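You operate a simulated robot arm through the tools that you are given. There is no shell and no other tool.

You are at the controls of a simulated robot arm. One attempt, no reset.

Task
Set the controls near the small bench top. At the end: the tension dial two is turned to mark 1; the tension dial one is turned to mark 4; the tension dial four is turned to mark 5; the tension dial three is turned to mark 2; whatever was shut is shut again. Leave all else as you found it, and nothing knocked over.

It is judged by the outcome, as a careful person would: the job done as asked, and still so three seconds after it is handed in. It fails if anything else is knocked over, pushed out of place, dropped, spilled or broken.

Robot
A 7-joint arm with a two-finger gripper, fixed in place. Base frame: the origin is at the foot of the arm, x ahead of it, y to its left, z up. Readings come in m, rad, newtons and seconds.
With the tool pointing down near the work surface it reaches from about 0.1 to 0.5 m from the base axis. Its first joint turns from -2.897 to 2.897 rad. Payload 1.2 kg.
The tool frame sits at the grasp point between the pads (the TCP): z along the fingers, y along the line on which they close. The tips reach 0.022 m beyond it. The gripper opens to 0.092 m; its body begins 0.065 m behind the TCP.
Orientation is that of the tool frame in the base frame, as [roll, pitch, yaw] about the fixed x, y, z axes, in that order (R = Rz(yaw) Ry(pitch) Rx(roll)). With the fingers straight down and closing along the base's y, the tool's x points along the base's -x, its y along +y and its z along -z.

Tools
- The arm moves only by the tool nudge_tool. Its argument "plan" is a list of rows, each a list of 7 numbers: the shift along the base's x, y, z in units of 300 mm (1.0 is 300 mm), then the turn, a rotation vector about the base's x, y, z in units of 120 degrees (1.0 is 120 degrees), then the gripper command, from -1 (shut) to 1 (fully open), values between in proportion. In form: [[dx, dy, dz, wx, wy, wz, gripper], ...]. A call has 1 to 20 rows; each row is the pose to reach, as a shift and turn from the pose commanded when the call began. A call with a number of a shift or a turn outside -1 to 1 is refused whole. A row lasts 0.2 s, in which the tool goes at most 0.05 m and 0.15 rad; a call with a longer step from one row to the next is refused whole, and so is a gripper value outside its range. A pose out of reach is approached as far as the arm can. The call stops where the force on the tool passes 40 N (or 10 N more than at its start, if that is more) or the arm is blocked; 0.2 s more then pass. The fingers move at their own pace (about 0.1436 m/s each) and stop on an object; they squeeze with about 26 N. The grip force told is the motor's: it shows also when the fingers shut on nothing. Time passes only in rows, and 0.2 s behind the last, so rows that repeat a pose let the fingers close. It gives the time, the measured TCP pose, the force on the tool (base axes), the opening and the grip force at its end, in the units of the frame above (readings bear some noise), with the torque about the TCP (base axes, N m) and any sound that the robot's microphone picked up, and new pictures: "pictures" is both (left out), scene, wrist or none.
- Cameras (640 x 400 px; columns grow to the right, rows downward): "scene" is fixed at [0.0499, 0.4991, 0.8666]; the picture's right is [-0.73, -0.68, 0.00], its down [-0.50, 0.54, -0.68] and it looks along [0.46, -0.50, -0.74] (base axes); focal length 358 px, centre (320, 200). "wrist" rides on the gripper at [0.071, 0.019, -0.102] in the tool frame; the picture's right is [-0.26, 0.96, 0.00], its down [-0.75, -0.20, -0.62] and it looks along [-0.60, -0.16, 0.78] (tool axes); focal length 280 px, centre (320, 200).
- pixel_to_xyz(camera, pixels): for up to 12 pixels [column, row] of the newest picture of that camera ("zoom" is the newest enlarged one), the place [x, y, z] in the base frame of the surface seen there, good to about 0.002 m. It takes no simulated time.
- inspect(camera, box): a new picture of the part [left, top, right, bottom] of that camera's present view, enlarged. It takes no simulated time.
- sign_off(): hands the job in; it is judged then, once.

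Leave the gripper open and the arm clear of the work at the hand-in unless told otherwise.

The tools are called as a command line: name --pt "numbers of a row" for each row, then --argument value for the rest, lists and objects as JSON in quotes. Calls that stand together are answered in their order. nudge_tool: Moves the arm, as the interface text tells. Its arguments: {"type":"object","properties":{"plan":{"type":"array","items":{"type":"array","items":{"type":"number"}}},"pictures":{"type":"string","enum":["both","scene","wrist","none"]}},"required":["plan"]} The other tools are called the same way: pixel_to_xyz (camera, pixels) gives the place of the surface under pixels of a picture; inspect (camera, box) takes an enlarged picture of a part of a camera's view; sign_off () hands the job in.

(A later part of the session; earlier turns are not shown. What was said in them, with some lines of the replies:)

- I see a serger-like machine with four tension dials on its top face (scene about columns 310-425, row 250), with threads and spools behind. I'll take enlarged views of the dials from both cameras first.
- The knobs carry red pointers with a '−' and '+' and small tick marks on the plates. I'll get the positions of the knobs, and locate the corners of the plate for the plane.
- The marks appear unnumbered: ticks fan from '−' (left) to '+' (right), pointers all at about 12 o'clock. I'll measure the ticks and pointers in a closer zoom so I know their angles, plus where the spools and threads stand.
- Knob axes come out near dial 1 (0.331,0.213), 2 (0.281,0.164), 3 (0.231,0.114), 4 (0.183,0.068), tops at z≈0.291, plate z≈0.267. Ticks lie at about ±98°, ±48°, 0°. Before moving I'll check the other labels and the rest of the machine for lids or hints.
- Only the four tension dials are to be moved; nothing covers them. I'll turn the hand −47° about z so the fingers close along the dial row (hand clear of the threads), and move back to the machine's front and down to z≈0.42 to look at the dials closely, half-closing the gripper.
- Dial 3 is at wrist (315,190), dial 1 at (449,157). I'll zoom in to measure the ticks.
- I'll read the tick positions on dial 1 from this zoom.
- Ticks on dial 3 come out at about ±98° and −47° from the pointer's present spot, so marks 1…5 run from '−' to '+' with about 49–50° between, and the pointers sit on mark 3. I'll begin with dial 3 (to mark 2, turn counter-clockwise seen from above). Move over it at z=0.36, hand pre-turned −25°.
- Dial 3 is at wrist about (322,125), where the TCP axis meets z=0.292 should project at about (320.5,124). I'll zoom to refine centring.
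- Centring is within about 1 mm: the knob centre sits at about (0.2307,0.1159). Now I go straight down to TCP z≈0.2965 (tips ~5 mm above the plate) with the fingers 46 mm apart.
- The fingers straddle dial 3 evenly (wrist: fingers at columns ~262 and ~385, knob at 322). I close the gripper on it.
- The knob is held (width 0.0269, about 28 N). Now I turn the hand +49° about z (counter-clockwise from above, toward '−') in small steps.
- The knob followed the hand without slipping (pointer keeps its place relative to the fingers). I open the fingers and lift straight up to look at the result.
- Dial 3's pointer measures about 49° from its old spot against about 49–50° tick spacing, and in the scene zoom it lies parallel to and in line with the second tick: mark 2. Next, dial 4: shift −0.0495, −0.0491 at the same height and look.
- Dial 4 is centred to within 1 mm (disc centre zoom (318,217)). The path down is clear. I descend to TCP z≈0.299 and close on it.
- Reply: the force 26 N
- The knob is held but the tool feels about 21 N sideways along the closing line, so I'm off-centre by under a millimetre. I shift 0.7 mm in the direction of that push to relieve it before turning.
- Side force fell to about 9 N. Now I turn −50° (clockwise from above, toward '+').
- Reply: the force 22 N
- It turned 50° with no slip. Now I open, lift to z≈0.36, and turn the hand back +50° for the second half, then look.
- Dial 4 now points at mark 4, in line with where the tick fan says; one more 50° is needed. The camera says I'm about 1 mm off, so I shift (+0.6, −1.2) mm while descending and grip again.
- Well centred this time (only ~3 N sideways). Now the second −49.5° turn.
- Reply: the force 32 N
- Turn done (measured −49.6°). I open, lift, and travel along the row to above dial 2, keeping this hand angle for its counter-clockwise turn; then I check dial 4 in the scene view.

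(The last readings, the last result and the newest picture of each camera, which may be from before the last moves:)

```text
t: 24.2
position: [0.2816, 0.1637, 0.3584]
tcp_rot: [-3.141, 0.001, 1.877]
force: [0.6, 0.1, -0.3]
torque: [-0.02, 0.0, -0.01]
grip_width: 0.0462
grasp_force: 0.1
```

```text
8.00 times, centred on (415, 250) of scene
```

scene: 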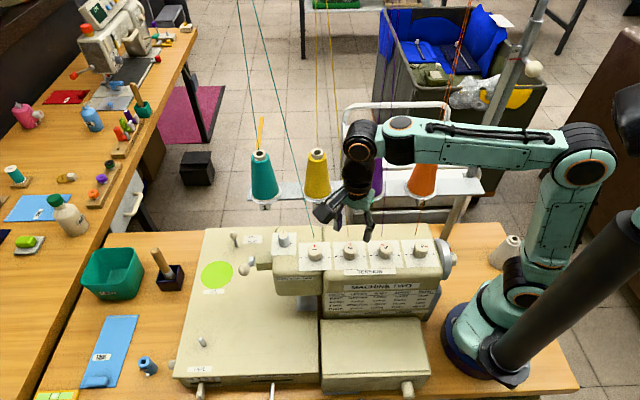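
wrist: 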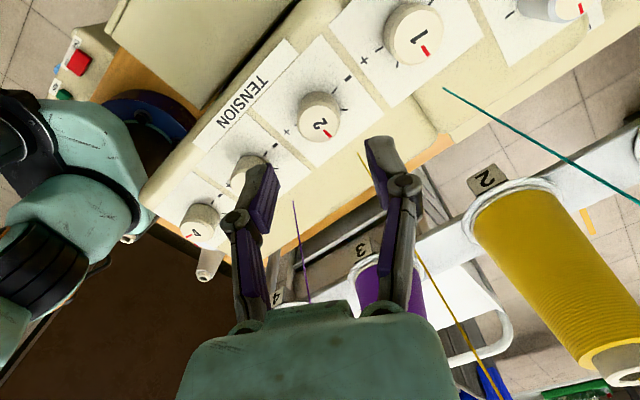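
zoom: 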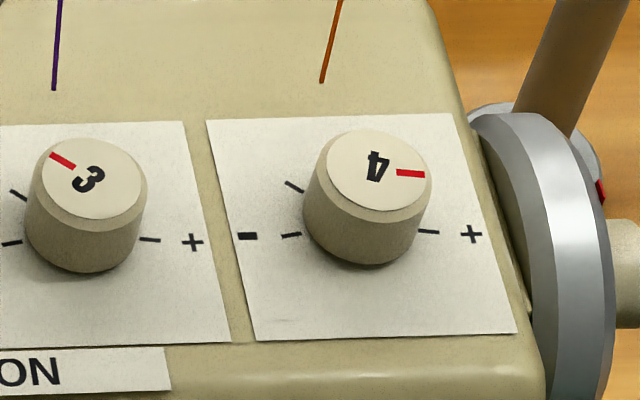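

Dial 4's pointer lies parallel to the '+' tick (zoom (396–426,173) against tick (420–438,231)): mark 5. Dial 2 sits about 1 mm to the left of my axis; I shift (−1.05, −0.33) mm while descending and then grip.

nudge_tool --pt "-0.0035 -0.0011 -0.05 0 0 0 0" --pt "-0.0035 -0.0011 -0.1 0 0 0 0" --pt "-0.0035 -0.0011 -0.15 0 0 0 0" --pt "-0.0035 -0.0011 -0.19 0 0 0 0" --pt "-0.0035 -0.0011 -0.2 0 0 0 0" --pt "-0.0035 -0.0011 -0.2 0 0 0 -1" --pt "-0.0035 -0.0011 -0.2 0 0 0 -1" --pt "-0.0035 -0.0011 -0.2 0 0 0 -1" --pictures "both"

```text
t: 26.0
position: [0.2801, 0.1643, 0.2973]
tcp_rot: [3.132, -0.003, 1.875]
force: [28.9, 7.7, 2.5]
torque: [0.25, -0.44, -0.06]
grip_width: 0.027
grasp_force: 28.6
```

scene: 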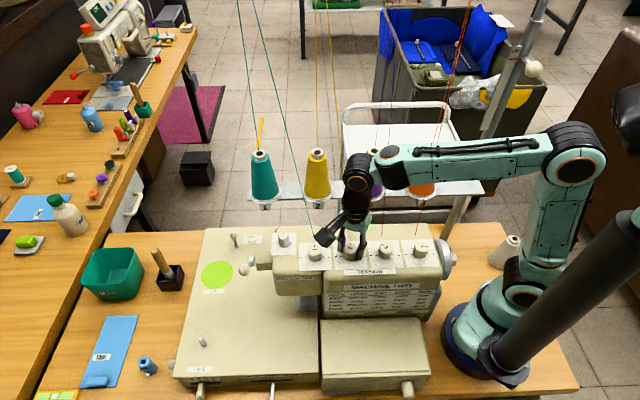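
wrist: 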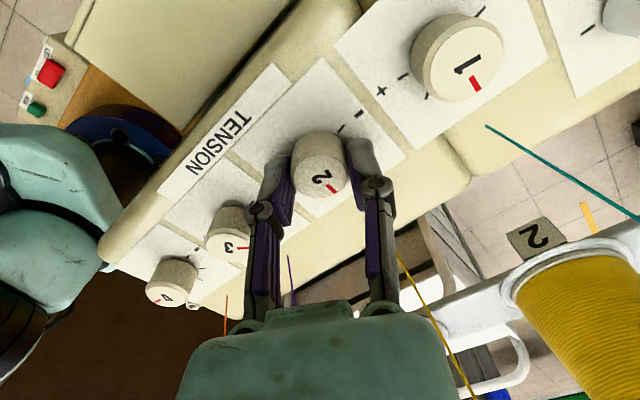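

The side force is now +30 N along the closing line: I over-corrected. I shift back (+1.25, +0.4) mm while holding.

nudge_tool --pt "0.0021 0.0007 0 0 0 0 -1" --pt "0.0042 0.0013 0 0 0 0 -1" --pt "0.0042 0.0013 0 0 0 0 -1" --pictures "none"

```text
t: 26.8
position: [0.2815, 0.1642, 0.2993]
tcp_rot: [3.139, -0.001, 1.877]
force: [23.8, -3.7, 10.2]
torque: [-0.1, -0.57, -0.03]
grip_width: 0.0271
grasp_force: 28.1
```

Still ~22 N along the closing line; a further +1 mm in x.

nudge_tool --pt "0.0033 -0.0003 0 0 0 0 -1" --pt "0.0033 -0.0003 0 0 0 0 -1" --pictures "none"

```text
t: 27.4
position: [0.2812, 0.1649, 0.298]
tcp_rot: [3.139, 0.0, 1.876]
force: [19.8, -7.9, 11.8]
torque: [-0.08, -0.35, -0.03]
grip_width: 0.027
grasp_force: 27.9
```

Let me open and re-close to shed friction built up by shifting while gripped.

nudge_tool --pt "0 0 0 0 0 0 -0.2" --pt "0 0 0 0 0 0 -0.2" --pt "0 0 0 0 0 0 -0.2" --pictures "wrist"

inspect --camera "wrist" --box '[230, 120, 410, 240]'

```text
t: 28.2
position: [0.2802, 0.1645, 0.2973]
tcp_rot: [3.141, -0.001, 1.877]
force: [-0.2, -0.4, -0.2]
torque: [0.0, -0.01, 0.0]
grip_width: 0.037
grasp_force: 0.1
```

wrist: 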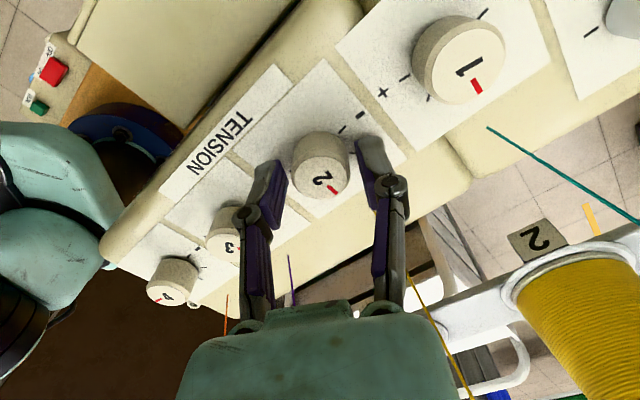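

```text
3.33 times, centred on (320, 180) of wrist
```

zoom: 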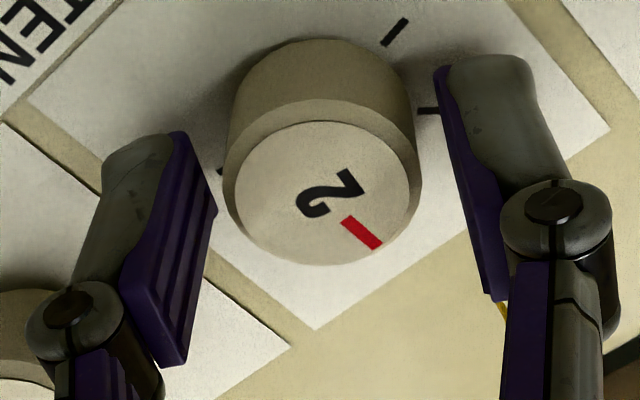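

Force is zero when open, and the knob looks evenly placed between the pads now. I close again.

nudge_tool --pt "0 0 0 0 0 0 -1" --pt "0 0 0 0 0 0 -1" --pt "0 0 0 0 0 0 -1" --pictures "none"

```text
t: 29.0
position: [0.2801, 0.1638, 0.2983]
tcp_rot: [3.139, -0.001, 1.877]
force: [2.2, 2.1, 6.3]
torque: [-0.01, -0.06, 0.02]
grip_width: 0.027
grasp_force: 28.1
```

Only ~3 N sideways now. I turn dial 2 by +50° (counter-clockwise, toward '−').

nudge_tool --pt "0 0 0 0 0 0.0417 -1" --pt "0 0 0 0 0 0.0833 -1" --pt "0 0 0 0 0 0.125 -1" --pt "0 0 0 0 0 0.1667 -1" --pt "0 0 0 0 0 0.2083 -1" --pt "0 0 0 0 0 0.25 -1" --pt "0 0 0 0 0 0.2917 -1" --pt "0 0 0 0 0 0.3333 -1" --pt "0 0 0 0 0 0.375 -1" --pt "0 0 0 0 0 0.4167 -1" --pt "0 0 0 0 0 0.4167 -1" --pictures "wrist"

```text
t: 31.4
position: [0.281, 0.1642, 0.2993]
tcp_rot: [3.14, 0.002, 2.752]
force: [0.4, 9.7, 4.6]
torque: [0.44, 0.62, 0.01]
grip_width: 0.0267
grasp_force: 27.9
```

wrist: 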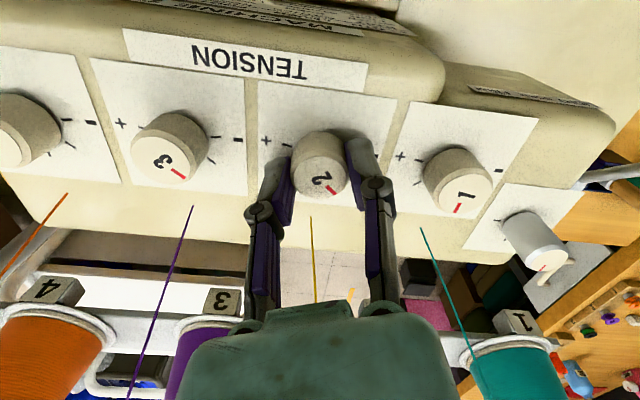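

It turned 50.1°. I open, lift, turn the hand back −50°, and look.

nudge_tool --pt "0 0 0 0 0 0 0" --pt "0 0 0 0 0 0 0" --pt "0 0 0.07 0 0 0 0" --pt "0 0 0.14 0 0 0 0" --pt "0 0 0.2 0 0 0 0" --pt "0 0 0.2 0 0 -0.06 0" --pt "0 0 0.2 0 0 -0.12 0" --pt "0 0 0.2 0 0 -0.18 0" --pt "0 0 0.2 0 0 -0.24 0" --pt "0 0 0.2 0 0 -0.3 0" --pt "0 0 0.2 0 0 -0.36 0" --pt "0 0 0.2 0 0 -0.4167 0" --pt "0 0 0.2 0 0 -0.4167 0"

inspect --camera "wrist" --box '[275, 90, 365, 155]'

inspect --camera "scene" --box '[310, 225, 390, 275]'

```text
t: 34.2
position: [0.2815, 0.1639, 0.3581]
tcp_rot: [-3.141, -0.002, 1.877]
force: [-0.7, -0.3, -0.8]
torque: [-0.04, -0.03, -0.02]
grip_width: 0.0459
grasp_force: 0.0
```

scene: 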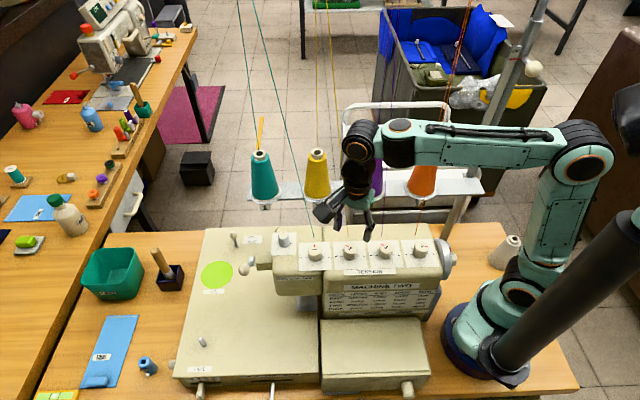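
wrist: 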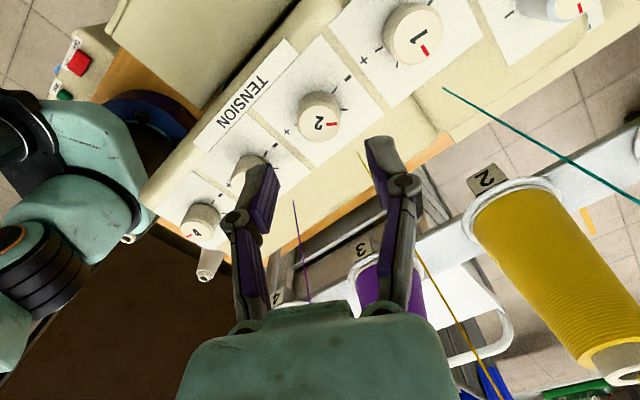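

```text
6.15 times, centred on (320, 122) of wrist
```

zoom: 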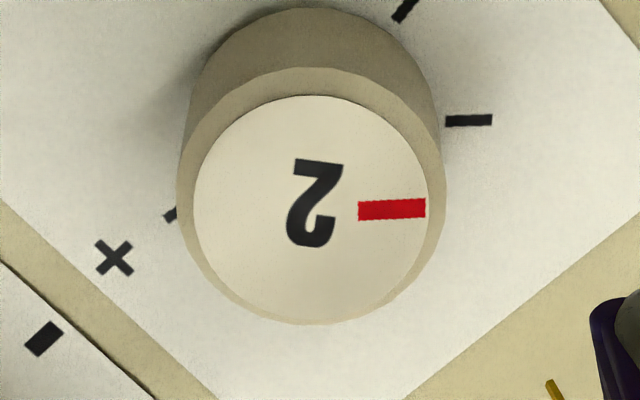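

```text
8.00 times, centred on (350, 250) of scene
```

zoom: 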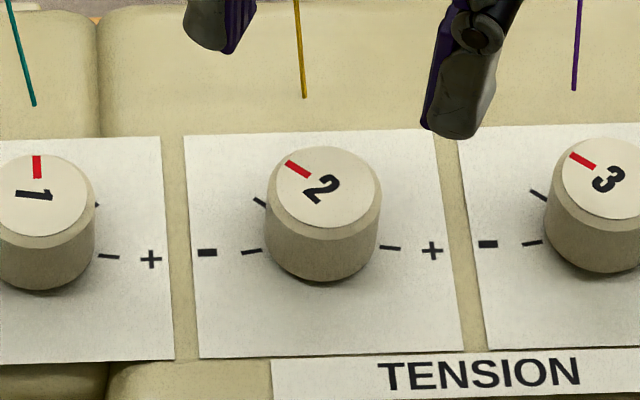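

Dial 2's pointer is now parallel to the second tick (zoom pointer (358–425, 209), tick (446–492, 121)), confirming the 50° spacing. I descend at the same place, grip again.

nudge_tool --pt "0 0 -0.05 0 0 0 0" --pt "0 0 -0.1 0 0 0 0" --pt "0 0 -0.15 0 0 0 0" --pt "0 0 -0.19 0 0 0 0" --pt "0 0 -0.2 0 0 0 0" --pt "0 0 -0.2 0 0 0 -1" --pt "0 0 -0.2 0 0 0 -1" --pt "0 0 -0.2 0 0 0 -1" --pictures "wrist"

```text
t: 36.0
position: [0.2815, 0.1634, 0.3002]
tcp_rot: [3.14, 0.0, 1.878]
force: [0.9, 0.8, 8.6]
torque: [0.07, -0.02, 0.02]
grip_width: 0.0277
grasp_force: 27.3
```

wrist: 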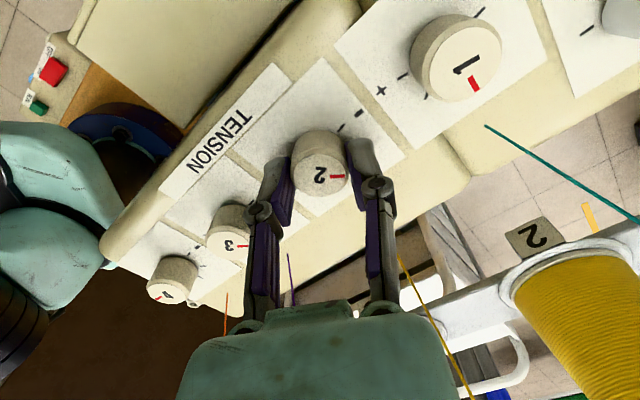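

Nearly no side force. I turn +50° more for mark 1.

nudge_tool --pt "0 0 0 0 0 0.0417 -1" --pt "0 0 0 0 0 0.0833 -1" --pt "0 0 0 0 0 0.125 -1" --pt "0 0 0 0 0 0.1667 -1" --pt "0 0 0 0 0 0.2083 -1" --pt "0 0 0 0 0 0.25 -1" --pt "0 0 0 0 0 0.2917 -1" --pt "0 0 0 0 0 0.3333 -1" --pt "0 0 0 0 0 0.375 -1" --pt "0 0 0 0 0 0.4142 -1" --pt "0 0 0 0 0 0.4142 -1" --pictures "wrist"

```text
t: 38.4
position: [0.2812, 0.1646, 0.2994]
tcp_rot: [3.14, 0.001, 2.748]
force: [7.1, 14.2, 7.5]
torque: [0.24, -0.28, -0.37]
grip_width: 0.0276
grasp_force: 28.7
```

wrist: 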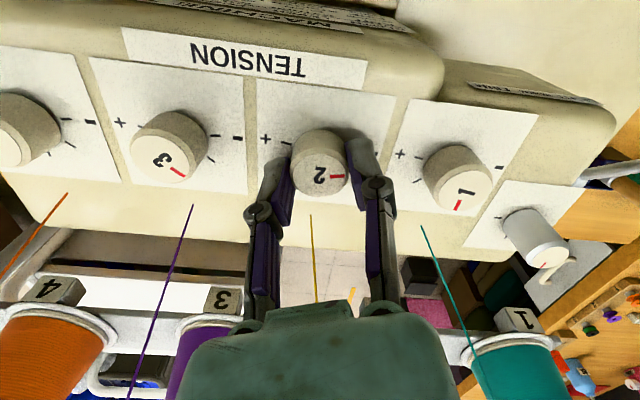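

The reading shows −0.37 N m about z, and the pointer has shifted slightly relative to the fingers: the dial may have met its end stop. I zoom in.

inspect --camera "wrist" --box '[230, 110, 410, 230]'

inspect --camera "scene" --box '[310, 225, 390, 275]'

```text
3.33 times, centred on (320, 170) of wrist
```

zoom: 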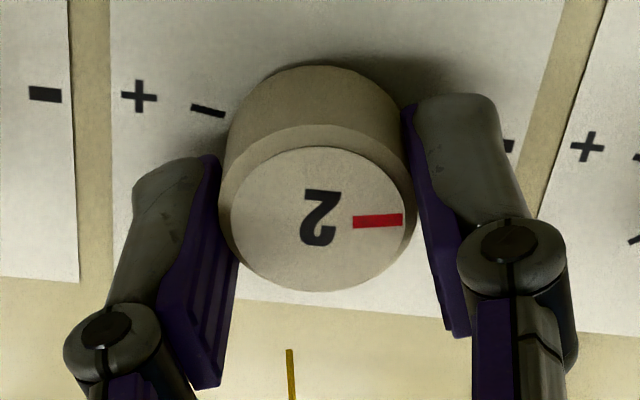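

```text
8.00 times, centred on (350, 250) of scene
```

zoom: 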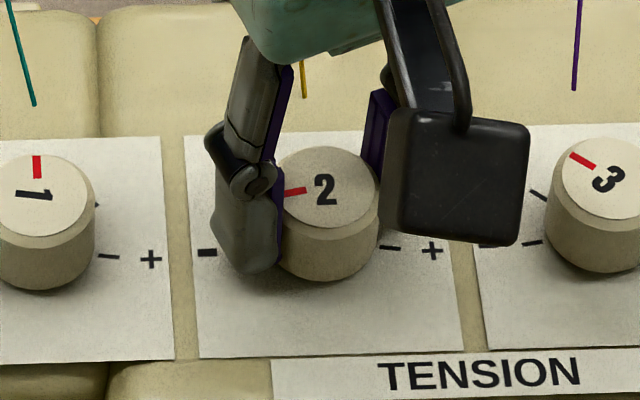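

I release, lift, and keep this hand angle (needed for dial 1's clockwise turn), then view dial 2.

nudge_tool --pt "0 0 0 0 0 0 0" --pt "0 0 0 0 0 0 0" --pt "0 0 0.07 0 0 0 0" --pt "0 0 0.14 0 0 0 0" --pt "0 0 0.2 0 0 0 0" --pt "0 0 0.2 0 0 0 0"

inspect --camera "wrist" --box '[275, 90, 365, 155]'

inspect --camera "scene" --box '[310, 225, 390, 275]'

```text
t: 39.8
position: [0.2823, 0.1644, 0.3588]
tcp_rot: [3.141, 0.0, 2.745]
force: [0.4, -0.8, 0.0]
torque: [0.01, 0.01, 0.02]
grip_width: 0.0459
grasp_force: 0.1
```

scene: 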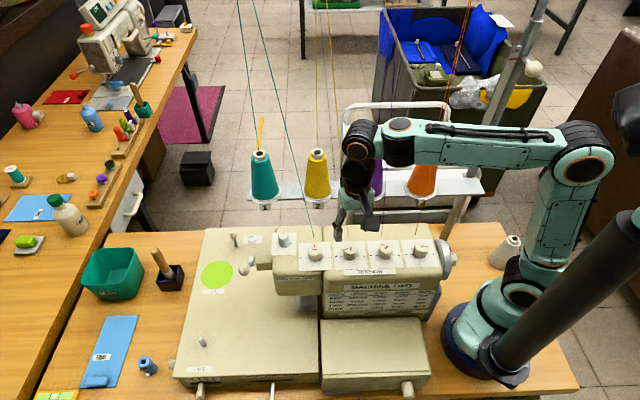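
wrist: 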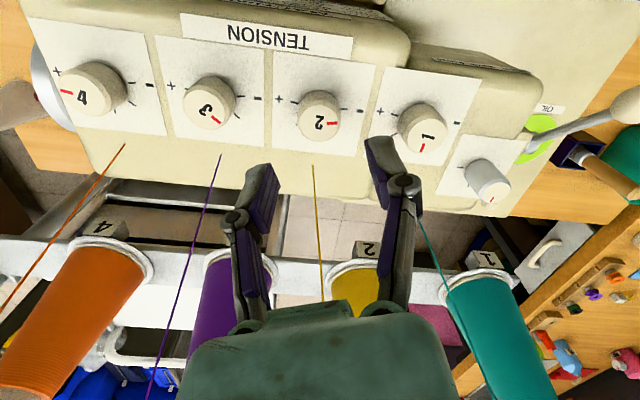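

```text
6.15 times, centred on (320, 122) of wrist
```

zoom: 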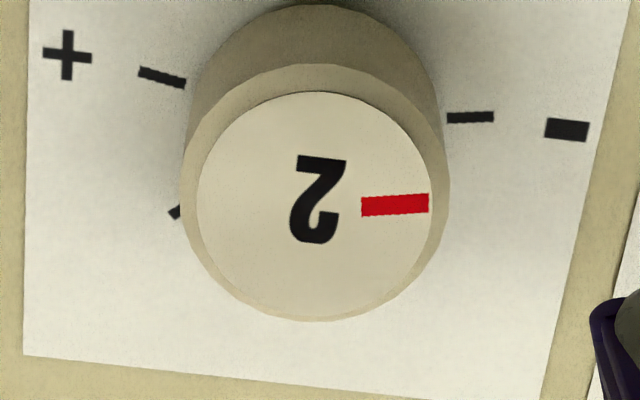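

```text
8.00 times, centred on (350, 250) of scene
```

zoom: 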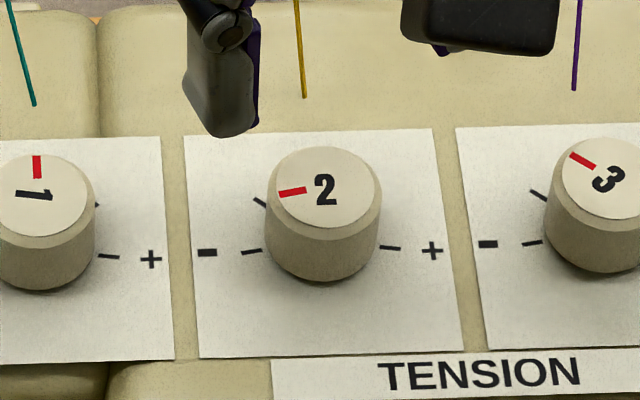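

Dial 2's pointer is parallel to the '−' tick in both views: mark 1. Now over to dial 1 (+0.0495, +0.0493).

nudge_tool --pt "0.055 0.0547 0 0 0 0 0" --pt "0.11 0.1093 0 0 0 0 0" --pt "0.165 0.164 0 0 0 0 0" --pt "0.165 0.164 0 0 0 0 0"

inspect --camera "wrist" --box '[275, 90, 365, 155]'

```text
t: 40.8
position: [0.3324, 0.2135, 0.3578]
tcp_rot: [3.14, 0.001, 2.745]
force: [1.3, 0.3, 0.5]
torque: [0.04, 0.01, -0.03]
grip_width: 0.0461
grasp_force: 0.2
```

scene: 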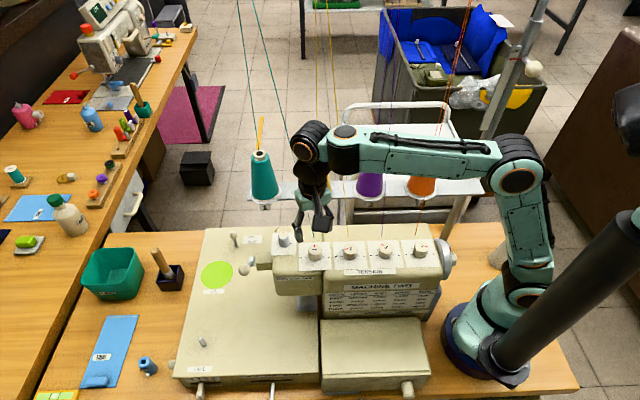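
wrist: 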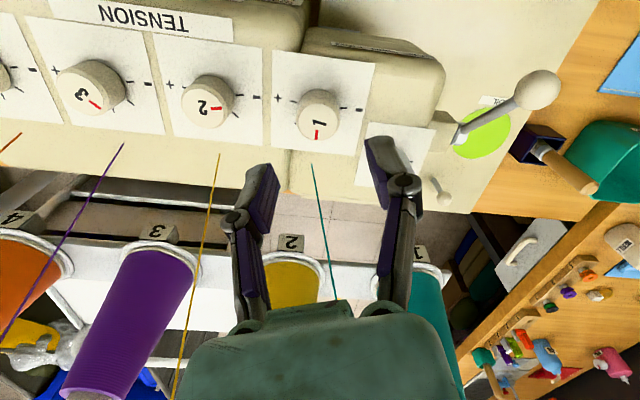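

```text
6.15 times, centred on (320, 122) of wrist
```

zoom: 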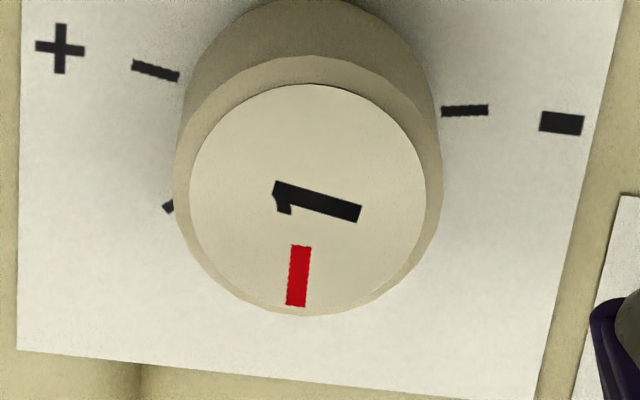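

Dial 1 is centred sideways and about 1.5 mm off along the tool's x; grey presser knob is well clear of the finger (≈45 mm off the finger's line). I descend with a (−1.5, +0.2) mm shift and grip.

nudge_tool --pt "-0.005 0.0007 -0.05 0 0 0 0" --pt "-0.005 0.0007 -0.1 0 0 0 0" --pt "-0.005 0.0007 -0.15 0 0 0 0" --pt "-0.005 0.0007 -0.19 0 0 0 0" --pt "-0.005 0.0007 -0.2 0 0 0 0" --pt "-0.005 0.0007 -0.2 0 0 0 -1" --pt "-0.005 0.0007 -0.2 0 0 0 -1" --pt "-0.005 0.0007 -0.2 0 0 0 -1"

inspect --camera "wrist" --box '[230, 110, 410, 230]'

inspect --camera "scene" --box '[260, 210, 360, 280]'

```text
t: 42.6
position: [0.3293, 0.2146, 0.2991]
tcp_rot: [3.14, 0.0, 2.746]
force: [-1.7, 0.2, 6.5]
torque: [0.04, 0.06, -0.03]
grip_width: 0.0278
grasp_force: 27.6
```

scene: 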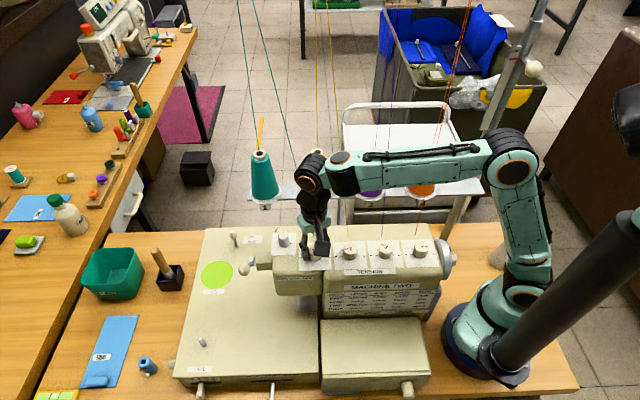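
wrist: 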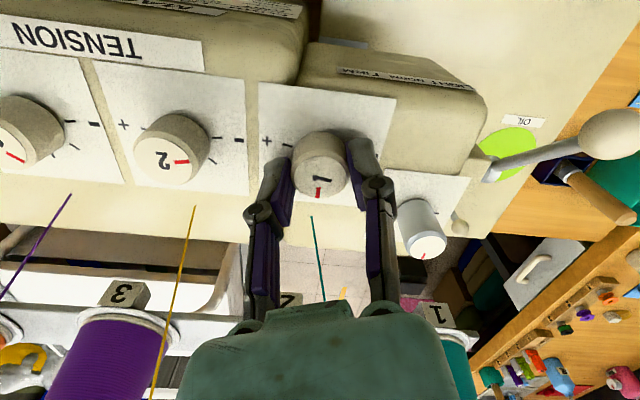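

```text
3.33 times, centred on (320, 170) of wrist
```

zoom: 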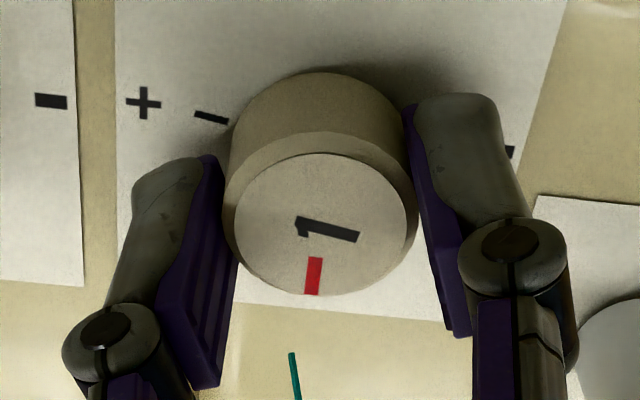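

```text
5.71 times, centred on (310, 245) of scene
```

zoom: 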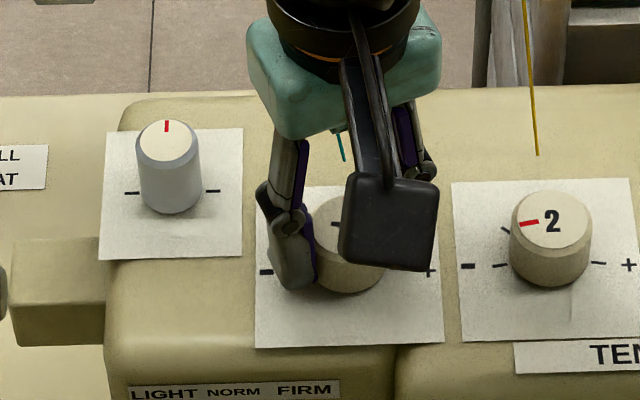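

Gripped with hardly any side force. I turn −50° (clockwise, toward '+').

nudge_tool --pt "0 0 0 0 0 -0.0417 -1" --pt "0 0 0 0 0 -0.0833 -1" --pt "0 0 0 0 0 -0.125 -1" --pt "0 0 0 0 0 -0.1667 -1" --pt "0 0 0 0 0 -0.2083 -1" --pt "0 0 0 0 0 -0.25 -1" --pt "0 0 0 0 0 -0.2917 -1" --pt "0 0 0 0 0 -0.3333 -1" --pt "0 0 0 0 0 -0.375 -1" --pt "0 0 0 0 0 -0.4155 -1" --pt "0 0 0 0 0 -0.4155 -1"

inspect --camera "wrist" --box '[230, 110, 410, 230]'

inspect --camera "scene" --box '[260, 210, 360, 280]'

```text
t: 45.0
position: [0.3315, 0.213, 0.2985]
tcp_rot: [3.137, 0.0, 1.871]
force: [21.0, 12.3, 17.2]
torque: [0.47, -0.48, -0.03]
grip_width: 0.0274
grasp_force: 28.1
```

scene: 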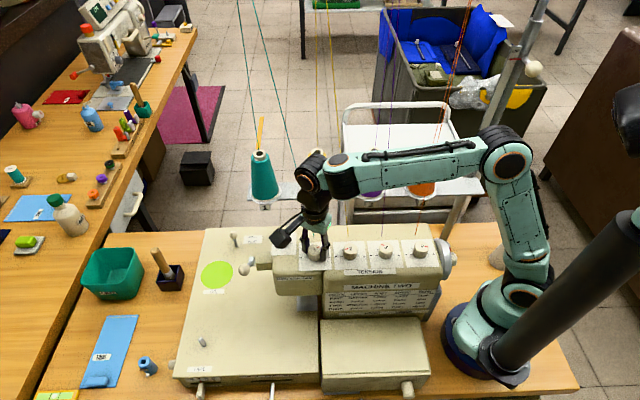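
wrist: 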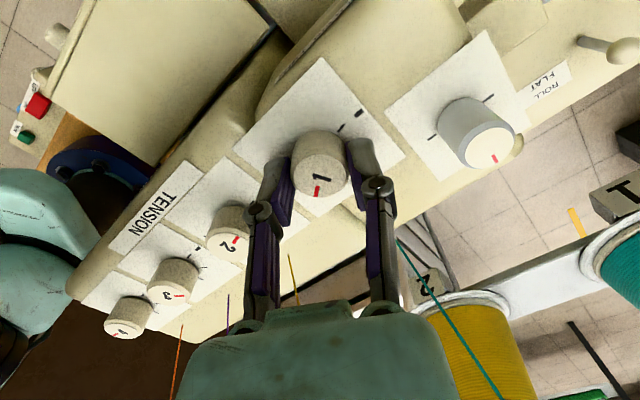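

```text
3.33 times, centred on (320, 170) of wrist
```

zoom: 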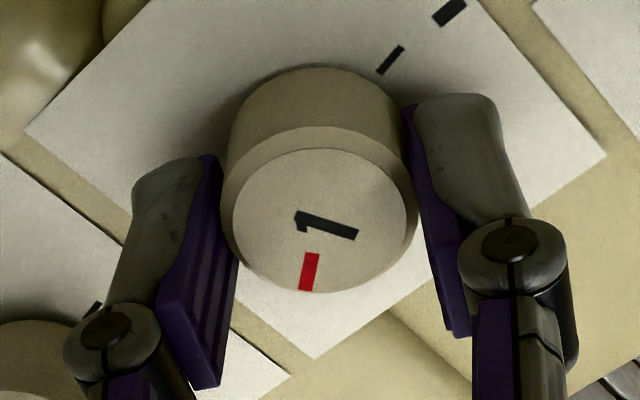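

```text
5.71 times, centred on (310, 245) of scene
```

zoom: 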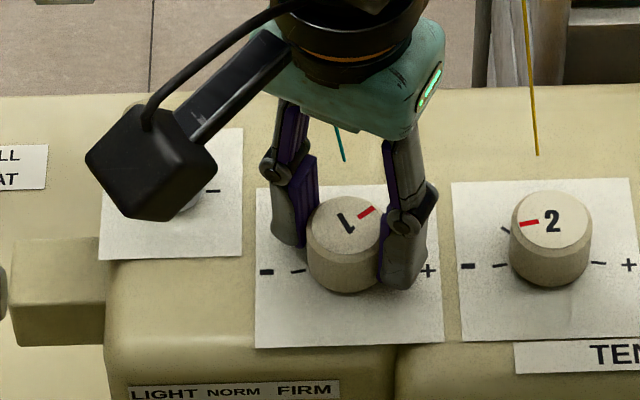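

The numeral's tilt within the hand is unchanged, so the knob followed (50.1°). I open only a little (−0.2, to stay off the grey knob), lift, then look.

nudge_tool --pt "0 0 0 0 0 0 -0.2" --pt "0 0 0 0 0 0 -0.2" --pt "0 0 0.07 0 0 0 -0.2" --pt "0 0 0.14 0 0 0 -0.2" --pt "0 0 0.2 0 0 0 0" --pt "0 0 0.2 0 0 0 0"

inspect --camera "wrist" --box '[275, 90, 365, 155]'

inspect --camera "scene" --box '[275, 225, 355, 275]'

```text
t: 46.4
position: [0.3293, 0.2133, 0.3591]
tcp_rot: [-3.141, 0.0, 1.876]
force: [0.2, -0.3, 1.0]
torque: [0.03, 0.0, 0.01]
grip_width: 0.046
grasp_force: 0.0
```

scene: 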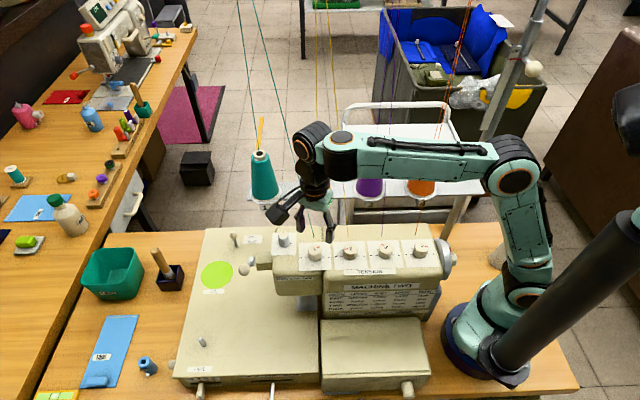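
wrist: 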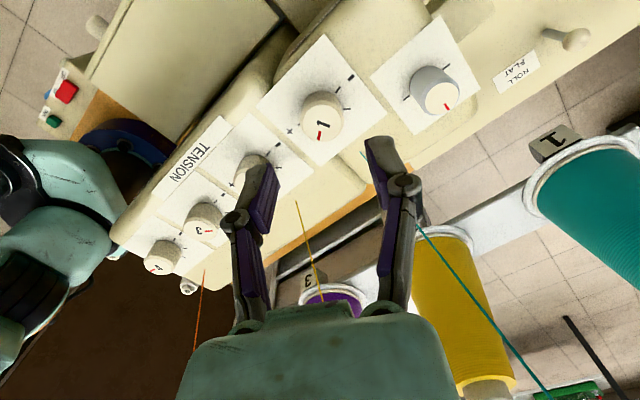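

```text
6.15 times, centred on (320, 122) of wrist
```

zoom: 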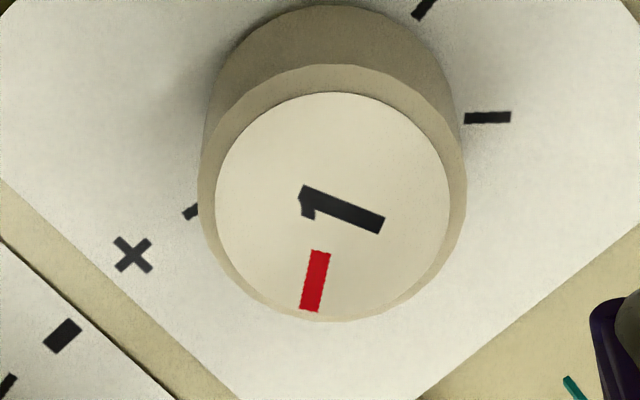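

```text
8.00 times, centred on (315, 250) of scene
```

zoom: 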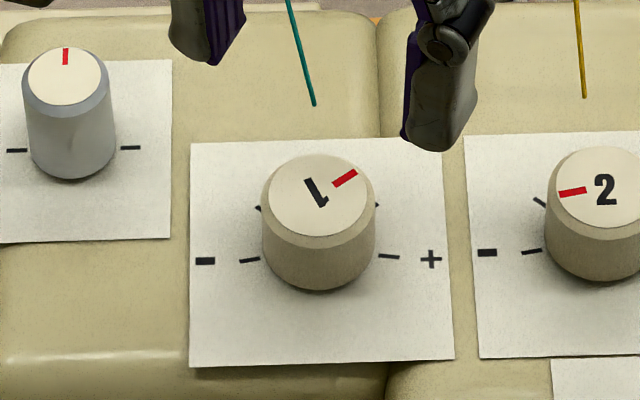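

Dial 1's pointer sits about 50° clockwise, on mark 4. All four are turned. I lift clear and go back to about the starting pose, gripper open, and then verify all the dials.

nudge_tool --pt "0 0 0.1 0 0 0 0" --pt "-0.05 0 0.22 0 0 0 0" --pt "-0.13 -0.03 0.34 0 0 0.06 0" --pt "-0.22 -0.08 0.44 0 0 0.12 0" --pt "-0.3 -0.13 0.52 0 0 0.18 0" --pt "-0.371 -0.178 0.52 0 0 0.24 0" --pt "-0.371 -0.178 0.52 0 0 0.3 0.3" --pt "-0.371 -0.178 0.52 0 0 0.36 0.6" --pt "-0.371 -0.178 0.52 0 0 0.42 1" --pt "-0.371 -0.178 0.52 0 0 0.48 1" --pt "-0.371 -0.178 0.52 0 0 0.54 1" --pt "-0.371 -0.178 0.52 0 0 0.6 1" --pt "-0.371 -0.178 0.52 0 0 0.6 1"

inspect --camera "scene" --box '[295, 235, 375, 285]'

inspect --camera "scene" --box '[365, 230, 445, 280]'

inspect --camera "wrist" --box '[170, 0, 450, 200]'

inspect --camera "scene" --box '[170, 225, 330, 325]'

```text
t: 49.2
position: [0.2185, 0.1589, 0.5145]
tcp_rot: [-3.141, 0.004, 3.133]
force: [-0.6, 0.4, 0.0]
torque: [0.03, -0.02, 0.01]
grip_width: 0.092
grasp_force: 0.0
```

scene: 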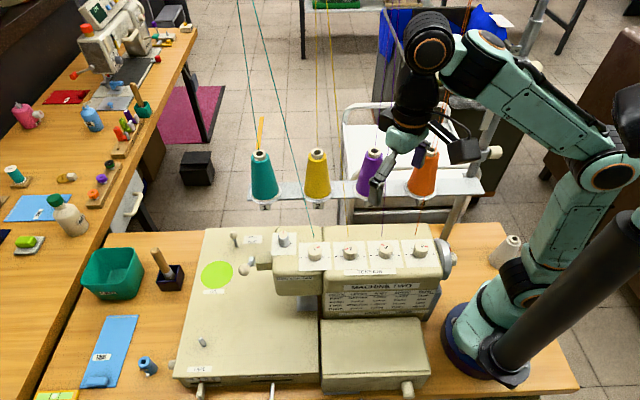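
wrist: 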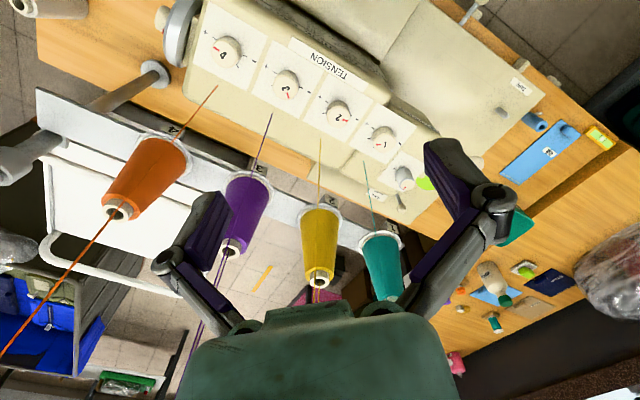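

```text
8.00 times, centred on (335, 260) of scene
```

zoom: 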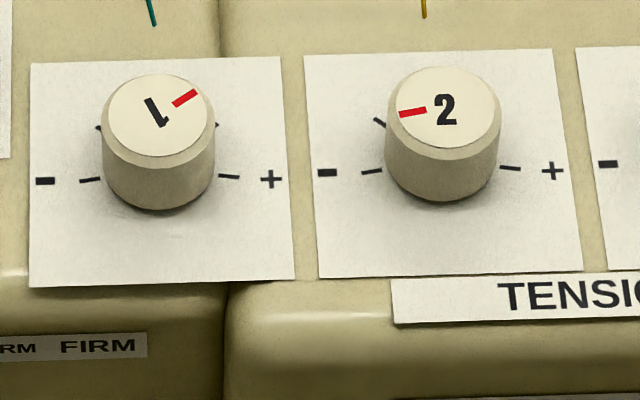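

```text
8.00 times, centred on (405, 255) of scene
```

zoom: 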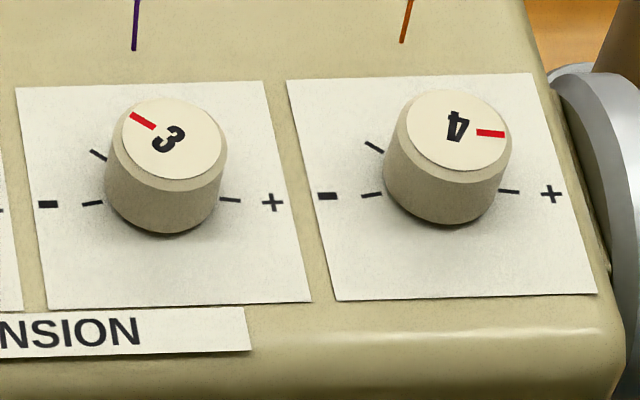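

```text
2.00 times, centred on (310, 100) of wrist
```

zoom: 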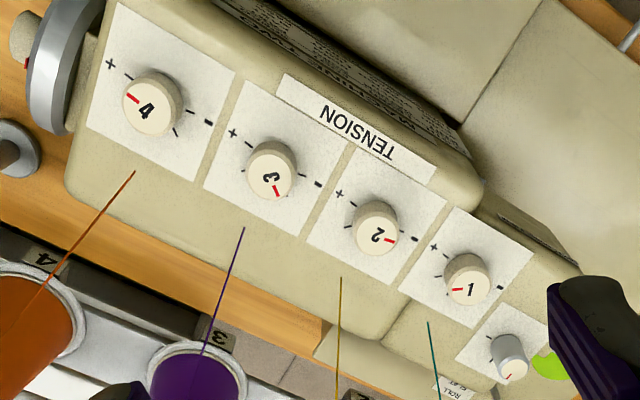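

```text
4.00 times, centred on (250, 275) of scene
```

zoom: 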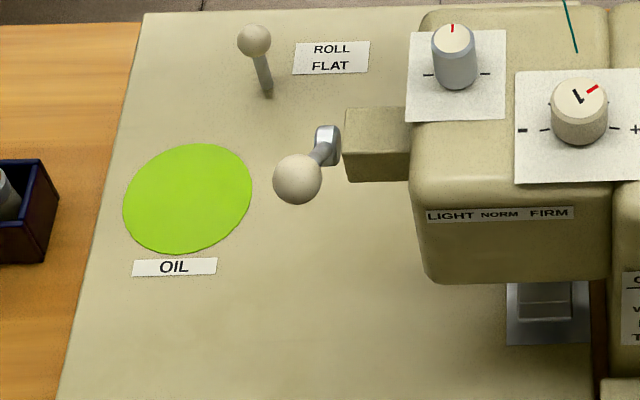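

All four dials check out from both cameras:
- **Dial 1:** pointer on mark 4, one step toward '+'.
- **Dial 2:** pointer on mark 1, parallel to the '−' tick.
- **Dial 3:** pointer on mark 2, in line with the second tick.
- **Dial 4:** pointer on mark 5, parallel to the '+' tick.

The grey foot-pressure knob, levers, spools and threads look as they did at the start. I opened nothing, so nothing needs shutting. The arm is clear and the gripper is open, so I'm handing in.

sign_off

```text
The job is handed in.
```

I turned all four tension dials to the marks you asked for and handed the job in. I haven't had a result back. The marks aren't numbered, so I counted them 1 to 5 from '−' to '+'.

| Dial | Mark | Turn from its starting place (mark 3) |
|---|---|---|
| One | 4 | about 50° toward '+' |
| Two | 1 | about 100° toward '−' |
| Three | 2 | about 49° toward '−' |
| Four | 5 | about 100° toward '+' |

Pictures from both cameras after the turns showed each pointer at its mark, to within about 2°. On dial two's last turn the knob slipped slightly in the grip, probably against its end stop, but its pointer still lines up with the '−' tick.

I opened nothing, so nothing needed shutting again. The rest of the machine and the bench looked unchanged at the end. The arm is back near where it started, with the gripper open.
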